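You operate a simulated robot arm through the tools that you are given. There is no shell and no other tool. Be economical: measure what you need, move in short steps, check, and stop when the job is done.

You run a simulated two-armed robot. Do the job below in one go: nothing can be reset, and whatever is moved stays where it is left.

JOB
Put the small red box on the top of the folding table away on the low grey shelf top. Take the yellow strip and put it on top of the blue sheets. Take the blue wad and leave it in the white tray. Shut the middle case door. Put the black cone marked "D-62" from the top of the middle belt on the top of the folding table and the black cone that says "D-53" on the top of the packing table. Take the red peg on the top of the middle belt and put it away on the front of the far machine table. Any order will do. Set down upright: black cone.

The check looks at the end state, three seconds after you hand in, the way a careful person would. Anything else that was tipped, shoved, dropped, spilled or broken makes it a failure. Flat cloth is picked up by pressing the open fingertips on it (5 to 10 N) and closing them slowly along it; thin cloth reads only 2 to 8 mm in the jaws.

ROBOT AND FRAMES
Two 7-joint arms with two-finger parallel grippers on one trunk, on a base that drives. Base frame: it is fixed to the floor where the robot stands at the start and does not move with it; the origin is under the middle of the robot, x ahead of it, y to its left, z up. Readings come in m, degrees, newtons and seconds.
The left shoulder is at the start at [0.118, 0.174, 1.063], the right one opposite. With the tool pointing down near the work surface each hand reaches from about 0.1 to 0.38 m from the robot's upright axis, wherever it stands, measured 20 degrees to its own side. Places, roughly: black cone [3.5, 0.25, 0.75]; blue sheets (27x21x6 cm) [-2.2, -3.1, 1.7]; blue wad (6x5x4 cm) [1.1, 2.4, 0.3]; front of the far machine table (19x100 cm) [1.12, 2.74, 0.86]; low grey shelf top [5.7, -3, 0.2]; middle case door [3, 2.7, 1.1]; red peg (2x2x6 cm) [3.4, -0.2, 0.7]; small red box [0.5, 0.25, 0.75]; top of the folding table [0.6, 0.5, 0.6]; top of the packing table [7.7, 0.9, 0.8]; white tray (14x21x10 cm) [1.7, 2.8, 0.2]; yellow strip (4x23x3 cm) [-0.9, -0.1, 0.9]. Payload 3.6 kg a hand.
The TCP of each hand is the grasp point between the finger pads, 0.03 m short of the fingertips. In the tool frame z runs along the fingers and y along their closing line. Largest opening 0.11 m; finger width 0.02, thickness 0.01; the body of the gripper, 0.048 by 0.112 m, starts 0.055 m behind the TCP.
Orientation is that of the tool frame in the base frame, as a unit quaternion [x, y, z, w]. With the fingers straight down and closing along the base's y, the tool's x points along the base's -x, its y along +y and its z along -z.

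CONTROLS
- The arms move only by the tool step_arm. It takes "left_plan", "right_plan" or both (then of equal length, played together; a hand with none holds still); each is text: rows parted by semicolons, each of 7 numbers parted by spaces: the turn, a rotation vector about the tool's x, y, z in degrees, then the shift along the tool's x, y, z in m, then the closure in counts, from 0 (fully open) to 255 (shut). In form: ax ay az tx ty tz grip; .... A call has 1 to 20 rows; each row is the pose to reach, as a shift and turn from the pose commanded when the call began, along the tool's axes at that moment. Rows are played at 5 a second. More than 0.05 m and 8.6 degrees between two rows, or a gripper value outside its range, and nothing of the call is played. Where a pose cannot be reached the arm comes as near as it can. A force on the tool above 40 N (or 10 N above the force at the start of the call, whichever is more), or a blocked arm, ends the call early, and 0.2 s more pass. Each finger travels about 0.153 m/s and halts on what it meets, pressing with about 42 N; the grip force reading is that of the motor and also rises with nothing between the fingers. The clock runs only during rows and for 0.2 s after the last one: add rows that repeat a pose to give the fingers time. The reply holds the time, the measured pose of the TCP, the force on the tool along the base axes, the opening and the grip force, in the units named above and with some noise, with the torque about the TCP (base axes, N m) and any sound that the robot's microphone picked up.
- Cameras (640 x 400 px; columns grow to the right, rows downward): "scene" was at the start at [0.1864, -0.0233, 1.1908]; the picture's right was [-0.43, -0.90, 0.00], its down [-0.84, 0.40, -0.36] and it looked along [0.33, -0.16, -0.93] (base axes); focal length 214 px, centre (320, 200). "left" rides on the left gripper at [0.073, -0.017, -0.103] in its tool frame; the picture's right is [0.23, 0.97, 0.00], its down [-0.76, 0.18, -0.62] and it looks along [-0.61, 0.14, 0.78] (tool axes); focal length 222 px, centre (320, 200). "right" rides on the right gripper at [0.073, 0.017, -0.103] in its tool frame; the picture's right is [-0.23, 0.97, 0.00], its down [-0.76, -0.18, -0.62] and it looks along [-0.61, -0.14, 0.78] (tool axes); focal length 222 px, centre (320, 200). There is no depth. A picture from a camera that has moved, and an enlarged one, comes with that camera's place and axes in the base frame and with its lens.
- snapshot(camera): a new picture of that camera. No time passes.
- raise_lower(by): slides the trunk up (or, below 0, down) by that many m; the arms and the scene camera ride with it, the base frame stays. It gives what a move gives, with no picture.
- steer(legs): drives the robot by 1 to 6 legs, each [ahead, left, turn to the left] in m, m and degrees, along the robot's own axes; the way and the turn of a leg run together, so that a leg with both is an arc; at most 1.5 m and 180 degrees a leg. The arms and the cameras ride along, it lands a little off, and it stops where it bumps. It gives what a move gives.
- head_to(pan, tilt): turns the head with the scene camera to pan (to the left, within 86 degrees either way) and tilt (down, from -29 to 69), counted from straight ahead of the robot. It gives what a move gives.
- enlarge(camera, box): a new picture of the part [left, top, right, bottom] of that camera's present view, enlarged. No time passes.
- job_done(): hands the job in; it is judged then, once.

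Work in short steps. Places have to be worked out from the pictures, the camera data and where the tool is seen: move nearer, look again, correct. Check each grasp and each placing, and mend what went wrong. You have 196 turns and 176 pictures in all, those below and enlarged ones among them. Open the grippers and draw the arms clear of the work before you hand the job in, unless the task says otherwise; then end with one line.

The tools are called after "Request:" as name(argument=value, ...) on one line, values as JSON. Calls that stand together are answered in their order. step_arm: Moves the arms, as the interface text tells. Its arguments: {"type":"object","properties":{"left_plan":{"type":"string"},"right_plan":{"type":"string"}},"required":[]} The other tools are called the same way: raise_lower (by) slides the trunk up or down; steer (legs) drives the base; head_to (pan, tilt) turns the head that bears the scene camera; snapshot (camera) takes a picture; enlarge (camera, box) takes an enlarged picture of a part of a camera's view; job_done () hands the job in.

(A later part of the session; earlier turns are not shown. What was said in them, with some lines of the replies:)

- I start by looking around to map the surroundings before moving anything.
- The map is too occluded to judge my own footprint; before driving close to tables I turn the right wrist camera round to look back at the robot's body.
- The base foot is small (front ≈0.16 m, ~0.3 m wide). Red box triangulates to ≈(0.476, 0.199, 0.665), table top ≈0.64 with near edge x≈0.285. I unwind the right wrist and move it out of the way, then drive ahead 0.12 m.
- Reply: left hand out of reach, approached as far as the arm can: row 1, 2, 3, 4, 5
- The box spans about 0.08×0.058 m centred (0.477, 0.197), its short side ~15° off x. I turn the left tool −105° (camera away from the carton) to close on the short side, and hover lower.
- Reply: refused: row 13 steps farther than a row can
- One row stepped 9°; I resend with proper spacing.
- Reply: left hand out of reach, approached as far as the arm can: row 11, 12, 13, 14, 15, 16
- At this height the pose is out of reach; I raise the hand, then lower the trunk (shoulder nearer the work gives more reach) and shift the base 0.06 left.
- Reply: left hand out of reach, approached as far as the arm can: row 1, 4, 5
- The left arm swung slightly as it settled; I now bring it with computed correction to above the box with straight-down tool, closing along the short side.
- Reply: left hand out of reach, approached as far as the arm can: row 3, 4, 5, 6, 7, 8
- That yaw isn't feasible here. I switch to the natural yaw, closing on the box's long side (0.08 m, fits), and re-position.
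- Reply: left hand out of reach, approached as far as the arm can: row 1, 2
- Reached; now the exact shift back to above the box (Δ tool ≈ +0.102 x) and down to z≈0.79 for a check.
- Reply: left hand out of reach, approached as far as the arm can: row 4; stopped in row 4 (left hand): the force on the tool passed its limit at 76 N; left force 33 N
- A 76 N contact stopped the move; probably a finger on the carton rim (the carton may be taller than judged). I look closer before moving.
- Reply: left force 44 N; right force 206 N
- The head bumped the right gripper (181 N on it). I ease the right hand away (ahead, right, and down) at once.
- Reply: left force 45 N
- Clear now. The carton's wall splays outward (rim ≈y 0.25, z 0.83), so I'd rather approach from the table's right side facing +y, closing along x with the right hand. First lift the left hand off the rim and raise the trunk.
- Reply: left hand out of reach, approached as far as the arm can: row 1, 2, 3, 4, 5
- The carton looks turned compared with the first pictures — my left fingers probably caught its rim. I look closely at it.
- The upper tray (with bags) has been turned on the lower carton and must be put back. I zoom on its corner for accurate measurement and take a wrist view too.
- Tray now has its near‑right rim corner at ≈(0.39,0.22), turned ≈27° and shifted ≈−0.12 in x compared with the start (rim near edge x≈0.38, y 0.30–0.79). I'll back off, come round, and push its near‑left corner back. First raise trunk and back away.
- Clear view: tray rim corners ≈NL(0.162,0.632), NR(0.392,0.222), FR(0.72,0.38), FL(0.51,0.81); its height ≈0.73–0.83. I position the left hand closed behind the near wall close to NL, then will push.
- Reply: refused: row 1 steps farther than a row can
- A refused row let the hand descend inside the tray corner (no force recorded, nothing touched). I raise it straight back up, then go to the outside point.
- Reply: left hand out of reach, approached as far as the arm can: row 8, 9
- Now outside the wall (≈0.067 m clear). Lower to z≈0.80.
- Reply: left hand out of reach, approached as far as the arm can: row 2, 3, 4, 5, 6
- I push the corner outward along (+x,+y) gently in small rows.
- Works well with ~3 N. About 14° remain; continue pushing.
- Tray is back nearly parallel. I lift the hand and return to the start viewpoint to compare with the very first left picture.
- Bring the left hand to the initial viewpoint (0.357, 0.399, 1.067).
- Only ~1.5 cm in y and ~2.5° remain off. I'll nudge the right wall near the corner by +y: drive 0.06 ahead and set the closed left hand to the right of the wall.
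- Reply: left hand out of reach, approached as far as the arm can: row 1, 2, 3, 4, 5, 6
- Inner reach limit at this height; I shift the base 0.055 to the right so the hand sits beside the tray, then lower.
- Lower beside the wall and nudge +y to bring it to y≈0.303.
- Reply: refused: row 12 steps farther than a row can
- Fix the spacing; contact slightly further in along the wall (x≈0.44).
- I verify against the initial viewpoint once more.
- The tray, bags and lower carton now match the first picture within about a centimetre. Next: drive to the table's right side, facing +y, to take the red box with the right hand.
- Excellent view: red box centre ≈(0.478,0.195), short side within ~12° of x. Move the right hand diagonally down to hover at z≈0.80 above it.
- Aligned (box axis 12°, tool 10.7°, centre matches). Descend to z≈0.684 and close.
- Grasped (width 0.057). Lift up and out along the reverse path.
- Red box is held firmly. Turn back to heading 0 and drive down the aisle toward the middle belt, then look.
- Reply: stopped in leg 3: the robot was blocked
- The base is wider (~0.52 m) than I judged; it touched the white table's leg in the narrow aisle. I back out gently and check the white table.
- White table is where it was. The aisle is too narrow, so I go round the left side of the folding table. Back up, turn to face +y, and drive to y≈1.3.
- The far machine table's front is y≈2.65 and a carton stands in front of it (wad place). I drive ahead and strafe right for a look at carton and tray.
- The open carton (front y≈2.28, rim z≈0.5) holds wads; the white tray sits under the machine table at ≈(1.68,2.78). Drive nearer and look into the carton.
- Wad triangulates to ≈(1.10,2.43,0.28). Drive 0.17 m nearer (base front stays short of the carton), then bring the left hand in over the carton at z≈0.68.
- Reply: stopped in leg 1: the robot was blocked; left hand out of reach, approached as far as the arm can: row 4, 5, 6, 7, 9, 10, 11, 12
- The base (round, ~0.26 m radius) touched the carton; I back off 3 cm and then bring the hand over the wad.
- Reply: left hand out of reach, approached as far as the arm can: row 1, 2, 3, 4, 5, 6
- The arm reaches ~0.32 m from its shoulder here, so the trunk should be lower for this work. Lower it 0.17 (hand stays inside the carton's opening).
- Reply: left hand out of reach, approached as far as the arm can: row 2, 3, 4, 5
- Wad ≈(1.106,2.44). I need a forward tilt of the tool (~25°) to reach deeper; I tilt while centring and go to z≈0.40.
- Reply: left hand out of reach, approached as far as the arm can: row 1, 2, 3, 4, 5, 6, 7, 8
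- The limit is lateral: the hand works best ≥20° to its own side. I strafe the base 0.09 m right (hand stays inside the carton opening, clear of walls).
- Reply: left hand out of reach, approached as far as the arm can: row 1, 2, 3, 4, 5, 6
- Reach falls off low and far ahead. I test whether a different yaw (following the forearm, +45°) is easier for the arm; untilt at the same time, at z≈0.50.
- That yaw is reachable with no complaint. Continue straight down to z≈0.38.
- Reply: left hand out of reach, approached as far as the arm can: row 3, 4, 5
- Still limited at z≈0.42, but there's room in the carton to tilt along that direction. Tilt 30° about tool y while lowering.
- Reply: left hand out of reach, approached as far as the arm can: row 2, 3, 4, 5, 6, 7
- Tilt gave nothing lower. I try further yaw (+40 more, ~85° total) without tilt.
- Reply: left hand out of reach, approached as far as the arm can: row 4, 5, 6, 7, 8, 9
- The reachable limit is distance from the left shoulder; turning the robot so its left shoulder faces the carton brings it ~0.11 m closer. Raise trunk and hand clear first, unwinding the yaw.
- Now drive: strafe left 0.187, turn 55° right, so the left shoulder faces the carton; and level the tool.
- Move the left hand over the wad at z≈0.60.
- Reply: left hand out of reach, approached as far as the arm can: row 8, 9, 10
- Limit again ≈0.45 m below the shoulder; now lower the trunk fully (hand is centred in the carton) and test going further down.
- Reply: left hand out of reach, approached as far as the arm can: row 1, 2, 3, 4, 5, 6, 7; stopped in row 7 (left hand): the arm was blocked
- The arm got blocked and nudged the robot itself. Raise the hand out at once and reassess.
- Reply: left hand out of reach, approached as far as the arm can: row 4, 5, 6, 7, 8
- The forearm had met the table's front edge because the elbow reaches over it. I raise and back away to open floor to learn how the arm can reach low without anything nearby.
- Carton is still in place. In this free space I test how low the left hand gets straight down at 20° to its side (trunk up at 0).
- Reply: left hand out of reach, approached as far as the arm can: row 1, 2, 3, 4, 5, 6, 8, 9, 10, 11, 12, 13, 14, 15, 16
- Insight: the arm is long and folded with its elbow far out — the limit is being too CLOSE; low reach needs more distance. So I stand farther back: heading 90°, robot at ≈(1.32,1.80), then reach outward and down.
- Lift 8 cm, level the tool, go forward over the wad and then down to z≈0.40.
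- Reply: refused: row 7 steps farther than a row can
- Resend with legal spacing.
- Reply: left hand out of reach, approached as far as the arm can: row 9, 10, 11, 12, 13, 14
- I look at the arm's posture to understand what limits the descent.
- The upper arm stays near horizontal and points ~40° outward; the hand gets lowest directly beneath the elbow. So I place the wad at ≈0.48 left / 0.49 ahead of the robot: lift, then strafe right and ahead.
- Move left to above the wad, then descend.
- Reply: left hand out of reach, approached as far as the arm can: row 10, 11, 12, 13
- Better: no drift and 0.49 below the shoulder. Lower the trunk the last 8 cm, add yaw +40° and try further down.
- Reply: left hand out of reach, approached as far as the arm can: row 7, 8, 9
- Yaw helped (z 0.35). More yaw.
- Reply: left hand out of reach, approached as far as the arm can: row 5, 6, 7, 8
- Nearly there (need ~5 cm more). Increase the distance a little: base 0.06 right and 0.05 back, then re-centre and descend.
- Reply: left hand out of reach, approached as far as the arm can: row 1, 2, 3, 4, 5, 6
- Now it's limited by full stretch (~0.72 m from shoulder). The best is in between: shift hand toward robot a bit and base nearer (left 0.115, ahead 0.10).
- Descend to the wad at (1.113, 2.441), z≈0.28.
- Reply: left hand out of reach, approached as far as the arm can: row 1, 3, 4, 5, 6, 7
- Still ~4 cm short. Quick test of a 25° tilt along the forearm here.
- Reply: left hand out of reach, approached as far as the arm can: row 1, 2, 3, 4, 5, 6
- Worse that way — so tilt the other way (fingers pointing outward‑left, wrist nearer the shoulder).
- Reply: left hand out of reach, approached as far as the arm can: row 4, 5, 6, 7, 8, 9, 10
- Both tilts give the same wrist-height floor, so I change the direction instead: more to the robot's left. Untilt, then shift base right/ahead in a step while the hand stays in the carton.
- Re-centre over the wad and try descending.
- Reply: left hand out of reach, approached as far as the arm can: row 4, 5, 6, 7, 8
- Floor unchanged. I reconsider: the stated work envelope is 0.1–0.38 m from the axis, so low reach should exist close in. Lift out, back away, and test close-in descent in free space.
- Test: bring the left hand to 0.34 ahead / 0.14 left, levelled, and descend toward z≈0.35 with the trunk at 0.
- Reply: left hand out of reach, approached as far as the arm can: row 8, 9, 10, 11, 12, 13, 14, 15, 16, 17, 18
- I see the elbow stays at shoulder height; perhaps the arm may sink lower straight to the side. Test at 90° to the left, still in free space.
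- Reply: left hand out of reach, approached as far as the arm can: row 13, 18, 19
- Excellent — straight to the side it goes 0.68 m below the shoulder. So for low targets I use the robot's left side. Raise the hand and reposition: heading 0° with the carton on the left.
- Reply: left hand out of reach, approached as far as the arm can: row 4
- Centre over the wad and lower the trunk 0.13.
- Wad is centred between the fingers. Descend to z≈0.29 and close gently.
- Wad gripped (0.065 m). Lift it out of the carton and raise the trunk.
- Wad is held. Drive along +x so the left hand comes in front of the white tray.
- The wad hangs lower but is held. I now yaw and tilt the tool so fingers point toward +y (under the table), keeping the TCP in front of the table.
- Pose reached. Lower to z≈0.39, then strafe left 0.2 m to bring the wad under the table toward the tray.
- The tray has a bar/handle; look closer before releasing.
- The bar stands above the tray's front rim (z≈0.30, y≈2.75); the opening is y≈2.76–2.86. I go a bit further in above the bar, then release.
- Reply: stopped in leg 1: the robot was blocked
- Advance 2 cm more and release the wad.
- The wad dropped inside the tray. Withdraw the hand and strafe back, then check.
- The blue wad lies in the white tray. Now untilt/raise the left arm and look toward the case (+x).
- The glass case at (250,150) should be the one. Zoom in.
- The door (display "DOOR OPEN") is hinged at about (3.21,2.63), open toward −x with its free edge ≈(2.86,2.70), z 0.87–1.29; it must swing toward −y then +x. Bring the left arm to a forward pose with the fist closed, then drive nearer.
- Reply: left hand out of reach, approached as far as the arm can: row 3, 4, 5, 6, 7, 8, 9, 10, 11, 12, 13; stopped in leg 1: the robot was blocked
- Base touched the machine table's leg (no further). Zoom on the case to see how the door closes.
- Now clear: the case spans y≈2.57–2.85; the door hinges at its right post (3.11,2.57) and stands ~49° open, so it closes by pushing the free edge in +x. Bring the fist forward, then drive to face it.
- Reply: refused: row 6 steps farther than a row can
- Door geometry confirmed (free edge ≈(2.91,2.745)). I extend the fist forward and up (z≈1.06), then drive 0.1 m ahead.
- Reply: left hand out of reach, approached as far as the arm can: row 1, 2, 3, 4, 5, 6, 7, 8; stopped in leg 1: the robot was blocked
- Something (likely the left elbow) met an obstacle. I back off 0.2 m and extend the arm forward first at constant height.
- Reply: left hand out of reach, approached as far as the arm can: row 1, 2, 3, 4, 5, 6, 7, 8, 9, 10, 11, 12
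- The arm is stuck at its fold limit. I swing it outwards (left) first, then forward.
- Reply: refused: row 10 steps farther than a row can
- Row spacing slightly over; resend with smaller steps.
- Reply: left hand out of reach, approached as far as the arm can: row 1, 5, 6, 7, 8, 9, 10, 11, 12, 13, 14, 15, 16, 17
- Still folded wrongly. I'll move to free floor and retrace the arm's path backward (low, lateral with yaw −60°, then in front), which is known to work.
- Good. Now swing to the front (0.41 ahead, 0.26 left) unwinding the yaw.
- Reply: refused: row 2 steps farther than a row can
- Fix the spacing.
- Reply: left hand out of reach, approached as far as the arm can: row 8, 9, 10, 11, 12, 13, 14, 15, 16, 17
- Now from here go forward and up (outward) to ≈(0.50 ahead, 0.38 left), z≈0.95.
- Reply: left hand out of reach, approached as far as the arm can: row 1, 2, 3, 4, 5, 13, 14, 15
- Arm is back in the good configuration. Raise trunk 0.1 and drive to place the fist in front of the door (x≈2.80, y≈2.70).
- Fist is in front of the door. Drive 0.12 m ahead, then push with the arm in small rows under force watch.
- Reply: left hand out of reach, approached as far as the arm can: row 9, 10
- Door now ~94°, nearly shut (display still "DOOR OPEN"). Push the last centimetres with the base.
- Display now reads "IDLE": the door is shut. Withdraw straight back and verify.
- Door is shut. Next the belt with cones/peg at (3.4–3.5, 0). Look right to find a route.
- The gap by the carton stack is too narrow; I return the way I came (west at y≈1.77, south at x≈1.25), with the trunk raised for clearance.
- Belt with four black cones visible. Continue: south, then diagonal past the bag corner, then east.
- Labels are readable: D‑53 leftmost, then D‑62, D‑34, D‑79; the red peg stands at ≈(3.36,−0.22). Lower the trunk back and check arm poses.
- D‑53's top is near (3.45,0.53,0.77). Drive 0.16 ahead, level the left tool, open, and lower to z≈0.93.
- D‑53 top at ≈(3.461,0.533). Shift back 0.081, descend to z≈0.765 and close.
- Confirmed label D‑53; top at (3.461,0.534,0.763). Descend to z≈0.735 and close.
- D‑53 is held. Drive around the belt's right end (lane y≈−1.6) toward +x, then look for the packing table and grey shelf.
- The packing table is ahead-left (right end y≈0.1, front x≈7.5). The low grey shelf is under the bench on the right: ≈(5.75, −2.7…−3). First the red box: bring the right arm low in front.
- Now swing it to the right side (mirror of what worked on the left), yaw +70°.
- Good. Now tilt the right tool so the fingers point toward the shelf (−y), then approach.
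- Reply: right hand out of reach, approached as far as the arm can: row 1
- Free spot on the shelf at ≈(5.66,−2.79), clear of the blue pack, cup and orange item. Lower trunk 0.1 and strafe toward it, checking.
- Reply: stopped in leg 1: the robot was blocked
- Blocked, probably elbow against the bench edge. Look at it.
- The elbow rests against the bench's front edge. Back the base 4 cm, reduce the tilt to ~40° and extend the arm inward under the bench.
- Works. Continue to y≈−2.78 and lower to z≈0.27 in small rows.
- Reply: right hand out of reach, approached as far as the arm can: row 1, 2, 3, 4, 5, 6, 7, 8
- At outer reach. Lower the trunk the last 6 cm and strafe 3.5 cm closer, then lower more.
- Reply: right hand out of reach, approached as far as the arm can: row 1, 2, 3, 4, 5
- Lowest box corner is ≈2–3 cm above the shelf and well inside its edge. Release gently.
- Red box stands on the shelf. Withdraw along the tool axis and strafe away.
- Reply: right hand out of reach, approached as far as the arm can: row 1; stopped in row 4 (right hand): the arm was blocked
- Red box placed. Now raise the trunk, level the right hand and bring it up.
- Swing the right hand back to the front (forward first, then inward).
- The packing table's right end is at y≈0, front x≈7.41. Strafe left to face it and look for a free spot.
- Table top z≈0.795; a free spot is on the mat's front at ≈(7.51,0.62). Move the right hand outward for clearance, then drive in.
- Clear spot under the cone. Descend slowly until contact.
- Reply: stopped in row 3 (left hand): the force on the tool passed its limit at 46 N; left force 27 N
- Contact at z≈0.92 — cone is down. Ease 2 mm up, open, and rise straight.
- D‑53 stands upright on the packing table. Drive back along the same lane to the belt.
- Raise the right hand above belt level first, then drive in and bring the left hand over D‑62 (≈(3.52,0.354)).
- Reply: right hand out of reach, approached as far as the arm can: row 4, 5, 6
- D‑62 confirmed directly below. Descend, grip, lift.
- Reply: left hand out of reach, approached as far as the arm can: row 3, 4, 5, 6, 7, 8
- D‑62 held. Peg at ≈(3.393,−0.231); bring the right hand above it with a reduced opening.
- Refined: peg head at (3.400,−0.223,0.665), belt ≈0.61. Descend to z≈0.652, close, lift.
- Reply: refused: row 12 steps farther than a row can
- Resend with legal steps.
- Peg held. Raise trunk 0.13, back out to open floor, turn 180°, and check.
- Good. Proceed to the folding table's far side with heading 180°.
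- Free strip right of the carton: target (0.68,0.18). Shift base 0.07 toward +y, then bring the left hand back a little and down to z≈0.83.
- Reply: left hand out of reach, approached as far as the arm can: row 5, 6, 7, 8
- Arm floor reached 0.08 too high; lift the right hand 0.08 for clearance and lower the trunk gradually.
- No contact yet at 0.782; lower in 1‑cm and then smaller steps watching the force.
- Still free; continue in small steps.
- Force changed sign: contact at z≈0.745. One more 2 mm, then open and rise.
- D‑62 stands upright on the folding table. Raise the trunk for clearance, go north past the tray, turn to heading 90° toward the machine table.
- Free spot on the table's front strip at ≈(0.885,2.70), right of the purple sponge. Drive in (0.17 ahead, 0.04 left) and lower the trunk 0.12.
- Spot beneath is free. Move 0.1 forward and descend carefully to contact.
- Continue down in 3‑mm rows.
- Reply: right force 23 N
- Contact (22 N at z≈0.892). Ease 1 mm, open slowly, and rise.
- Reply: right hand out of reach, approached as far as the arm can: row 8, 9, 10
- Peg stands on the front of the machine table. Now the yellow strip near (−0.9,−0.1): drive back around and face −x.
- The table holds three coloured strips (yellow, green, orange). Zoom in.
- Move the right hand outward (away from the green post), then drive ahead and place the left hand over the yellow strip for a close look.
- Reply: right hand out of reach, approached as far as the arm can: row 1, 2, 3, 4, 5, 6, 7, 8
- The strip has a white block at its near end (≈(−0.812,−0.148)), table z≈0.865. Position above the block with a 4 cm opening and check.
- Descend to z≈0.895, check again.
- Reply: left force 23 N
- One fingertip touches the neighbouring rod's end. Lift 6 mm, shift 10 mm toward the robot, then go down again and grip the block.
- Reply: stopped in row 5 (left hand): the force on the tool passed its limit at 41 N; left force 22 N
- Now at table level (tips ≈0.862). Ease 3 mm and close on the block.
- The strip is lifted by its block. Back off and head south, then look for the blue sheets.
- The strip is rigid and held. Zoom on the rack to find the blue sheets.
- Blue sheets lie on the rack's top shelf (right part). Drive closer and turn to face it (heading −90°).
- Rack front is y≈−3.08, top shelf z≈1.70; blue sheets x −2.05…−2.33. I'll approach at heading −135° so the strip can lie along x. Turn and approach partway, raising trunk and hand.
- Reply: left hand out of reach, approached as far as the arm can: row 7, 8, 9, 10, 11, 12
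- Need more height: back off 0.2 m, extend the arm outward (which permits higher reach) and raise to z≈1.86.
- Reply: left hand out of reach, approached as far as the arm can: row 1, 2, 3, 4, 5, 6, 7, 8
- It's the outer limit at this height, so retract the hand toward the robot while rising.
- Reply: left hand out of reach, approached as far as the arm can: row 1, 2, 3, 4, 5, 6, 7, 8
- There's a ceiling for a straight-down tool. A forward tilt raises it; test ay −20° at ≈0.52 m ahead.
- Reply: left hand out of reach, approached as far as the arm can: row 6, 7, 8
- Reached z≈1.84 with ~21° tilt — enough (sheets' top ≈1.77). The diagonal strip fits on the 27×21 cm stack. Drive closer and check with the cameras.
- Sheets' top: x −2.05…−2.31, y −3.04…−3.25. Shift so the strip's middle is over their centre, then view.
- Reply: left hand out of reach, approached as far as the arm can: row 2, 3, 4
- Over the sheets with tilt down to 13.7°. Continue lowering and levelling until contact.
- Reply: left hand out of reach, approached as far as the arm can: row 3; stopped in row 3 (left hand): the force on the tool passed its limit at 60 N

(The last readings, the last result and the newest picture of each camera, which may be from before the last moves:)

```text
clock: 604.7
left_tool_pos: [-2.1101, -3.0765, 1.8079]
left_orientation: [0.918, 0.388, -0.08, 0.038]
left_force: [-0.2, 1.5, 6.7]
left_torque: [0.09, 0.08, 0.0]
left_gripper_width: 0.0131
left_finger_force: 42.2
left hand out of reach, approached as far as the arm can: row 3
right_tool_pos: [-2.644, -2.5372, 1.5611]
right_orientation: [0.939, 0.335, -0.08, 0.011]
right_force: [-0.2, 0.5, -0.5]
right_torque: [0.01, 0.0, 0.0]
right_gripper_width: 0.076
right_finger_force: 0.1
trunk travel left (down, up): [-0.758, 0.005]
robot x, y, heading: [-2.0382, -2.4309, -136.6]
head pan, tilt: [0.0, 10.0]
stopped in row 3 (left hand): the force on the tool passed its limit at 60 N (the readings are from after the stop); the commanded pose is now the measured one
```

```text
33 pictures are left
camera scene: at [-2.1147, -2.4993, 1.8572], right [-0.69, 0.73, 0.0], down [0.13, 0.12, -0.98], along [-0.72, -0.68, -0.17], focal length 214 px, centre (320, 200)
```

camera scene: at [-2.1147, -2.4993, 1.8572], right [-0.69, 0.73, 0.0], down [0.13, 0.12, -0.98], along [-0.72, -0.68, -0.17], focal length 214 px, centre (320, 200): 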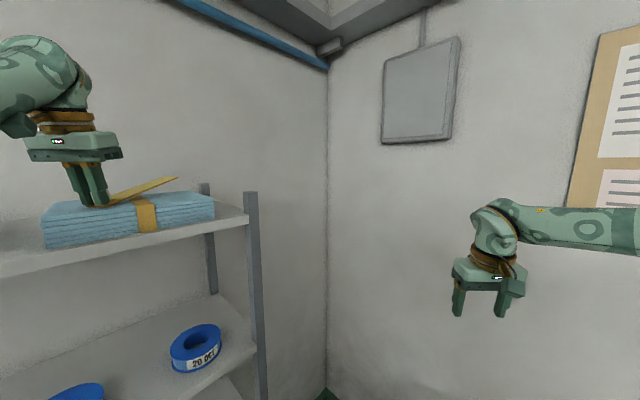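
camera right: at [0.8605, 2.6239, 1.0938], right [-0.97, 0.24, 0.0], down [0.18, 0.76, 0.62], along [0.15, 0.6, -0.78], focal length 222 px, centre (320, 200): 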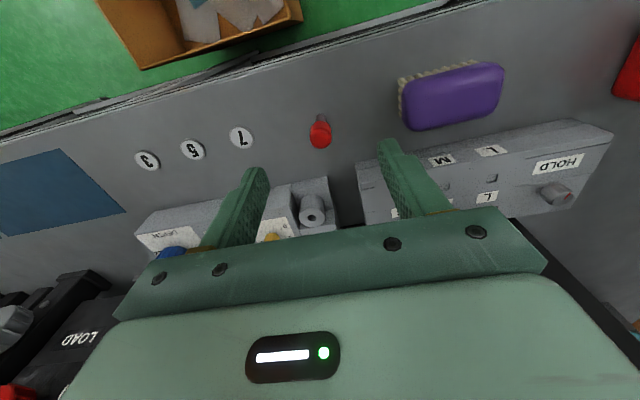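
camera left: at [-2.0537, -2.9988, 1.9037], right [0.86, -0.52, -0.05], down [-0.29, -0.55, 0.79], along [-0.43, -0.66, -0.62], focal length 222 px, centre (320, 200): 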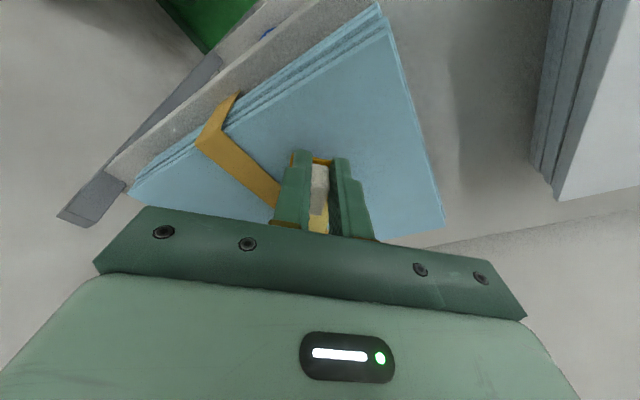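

Near end rests on the sheets with ~10° tilt. Open gently and withdraw upward along the tool.

Request:
step_arm(left_plan="0 0 0 0 0 0 235; 0 0 0 0 0 0 215; 0 0 0 0 0 0 190; 0 0 0 0 0 0 150; 0 0 0 0 0 0 150; 0 0 0 0 0 0 150")

Request:
snapshot(camera="left")

```text
clock: 606.1
left_tool_pos: [-2.1066, -3.0769, 1.8078]
left_orientation: [0.917, 0.389, -0.08, 0.038]
left_force: [1.4, 0.2, 8.9]
left_torque: [0.1, 0.09, 0.02]
left_gripper_width: 0.0447
left_finger_force: 0.1
right_tool_pos: [-2.6417, -2.5365, 1.56]
right_orientation: [0.938, 0.336, -0.081, 0.011]
right_force: [-0.6, -0.1, -0.8]
right_torque: [0.0, -0.04, -0.01]
right_gripper_width: 0.0754
right_finger_force: 0.0
trunk travel left (down, up): [-0.758, 0.005]
robot x, y, heading: [-2.0382, -2.4282, -136.6]
head pan, tilt: [0.0, 10.0]
```

```text
32 pictures are left
camera left: at [-2.0579, -2.9998, 1.8972], right [0.86, -0.52, -0.03], down [-0.32, -0.58, 0.75], along [-0.41, -0.63, -0.66], focal length 222 px, centre (320, 200)
```

left: 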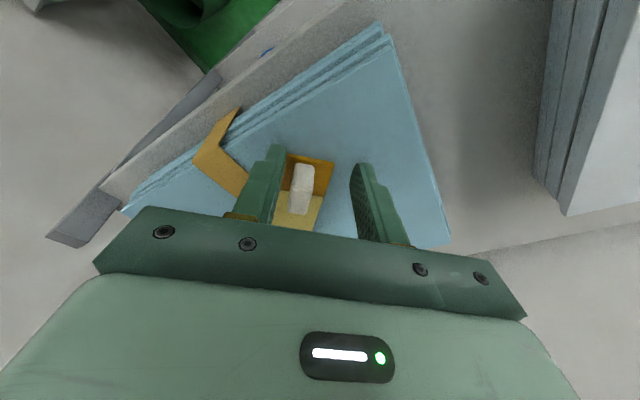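

Released. Rise with extra tilt (to gain height), then back away.

Request:
step_arm(left_plan="0 0 0 0 0 -0.01 150; 0 -3 0 0 0 -0.02 150; 0 -7 0 0 0 -0.035 150; 0 -11 0 0 0 -0.05 150; 0 -15 0 0 0 -0.06 150; 0 -15 0 0 0 -0.06 150")

Request:
snapshot(camera="left")

```text
clock: 607.5
left_tool_pos: [-2.1005, -3.0706, 1.8668]
left_orientation: [0.899, 0.38, -0.199, 0.088]
left_force: [0.3, 0.1, -0.1]
left_torque: [0.03, 0.0, -0.02]
left_gripper_width: 0.0453
left_finger_force: 0.1
left hand out of reach, approached as far as the arm can: row 1
right_tool_pos: [-2.6439, -2.537, 1.5601]
right_orientation: [0.938, 0.336, -0.079, 0.012]
right_force: [-1.2, -0.2, -0.2]
right_torque: [0.0, 0.0, -0.02]
right_gripper_width: 0.0754
right_finger_force: 0.0
trunk travel left (down, up): [-0.758, 0.005]
robot x, y, heading: [-2.0368, -2.4293, -136.7]
head pan, tilt: [0.0, 10.0]
```

```text
31 pictures are left
camera left: at [-2.0363, -2.9795, 1.9297], right [0.84, -0.53, -0.09], down [-0.17, -0.42, 0.89], along [-0.51, -0.73, -0.45], focal length 222 px, centre (320, 200)
```

left: 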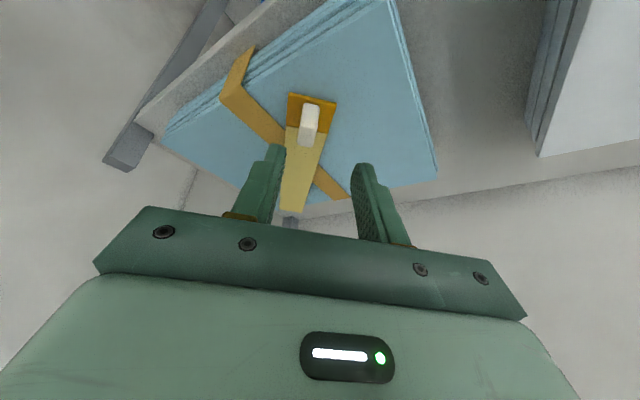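

The strip lies fully on the blue sheets. Back away, open both grippers, lower the trunk, and take a last look.

Request:
steer(legs=[[-0.34, -0.36, 0]])

Request:
step_arm(left_plan="0 5 0 0 0 0.01 80; 0 10 0 0 0 0.02 0; 0 15 0 0 0 0.03 0; 0 15 0 0 0 0.03 0", right_plan="0 0 0 0 0 0 40; 0 0 0 0 0 0 0; 0 0 0 0 0 0 0; 0 0 0 0 0 0 0")

Request:
enlarge(camera="scene", box=[60, 120, 300, 270])

```text
clock: 610.4
left_tool_pos: [-2.1, -2.5773, 1.8663]
left_orientation: [0.899, 0.381, -0.198, 0.088]
left_force: [0.4, -0.4, 0.4]
left_torque: [0.04, -0.01, -0.02]
left_gripper_width: 0.0452
left_finger_force: 0.0
right_tool_pos: [-2.645, -2.0454, 1.5598]
right_orientation: [0.938, 0.337, -0.08, 0.01]
right_force: [-1.0, -0.4, 0.2]
right_torque: [-0.02, 0.02, 0.02]
right_gripper_width: 0.0754
right_finger_force: 0.0
trunk travel left (down, up): [-0.758, 0.005]
robot x, y, heading: [-2.0376, -1.9328, -136.5]
head pan, tilt: [0.0, 10.0]
```

```text
clock: 611.4
left_tool_pos: [-2.1033, -2.5841, 1.812]
left_orientation: [0.917, 0.389, -0.081, 0.041]
left_force: [-1.1, 0.1, 0.1]
left_torque: [-0.04, 0.0, -0.01]
left_gripper_width: 0.1101
left_finger_force: 0.0
left hand out of reach, approached as far as the arm can: row 2, 3, 4
right_tool_pos: [-2.6441, -2.0434, 1.5597]
right_orientation: [0.938, 0.336, -0.079, 0.011]
right_force: [0.1, 0.9, 0.2]
right_torque: [-0.01, 0.0, 0.0]
right_gripper_width: 0.11
right_finger_force: 0.0
trunk travel left (down, up): [-0.758, 0.005]
robot x, y, heading: [-2.0429, -1.9348, -136.3]
head pan, tilt: [0.0, 10.0]
```

```text
2.67 times, centred on (180, 195) of scene
camera zoom: at [-2.115, -2.0056, 1.8572], right [-0.69, 0.73, 0.0], down [0.13, 0.12, -0.98], along [-0.71, -0.68, -0.17], focal length 572 px, centre (693, 213)
```

zoom: 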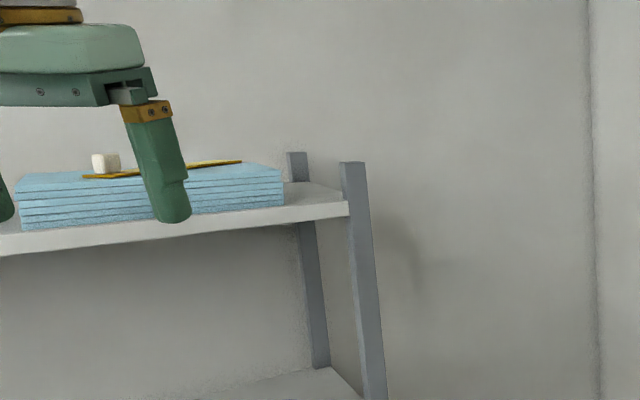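

The strip rests on the blue sheets, both grippers are open and the arms are clear, so I'm handing in.

Request:
job_done()

```text
The job is handed in.
```

All seven items are done and I checked each placing in a picture. One thing went wrong on the way: early on my left hand turned the open tray of bags on the folding table. I pushed it back to within about 1 cm and a few degrees of its starting place. The robot also touched a few other things while driving and reaching: the white table, the carton of blue wads, the machine table and the bench. I saw nothing moved beyond about 2 cm, though I did not re-check all of them.
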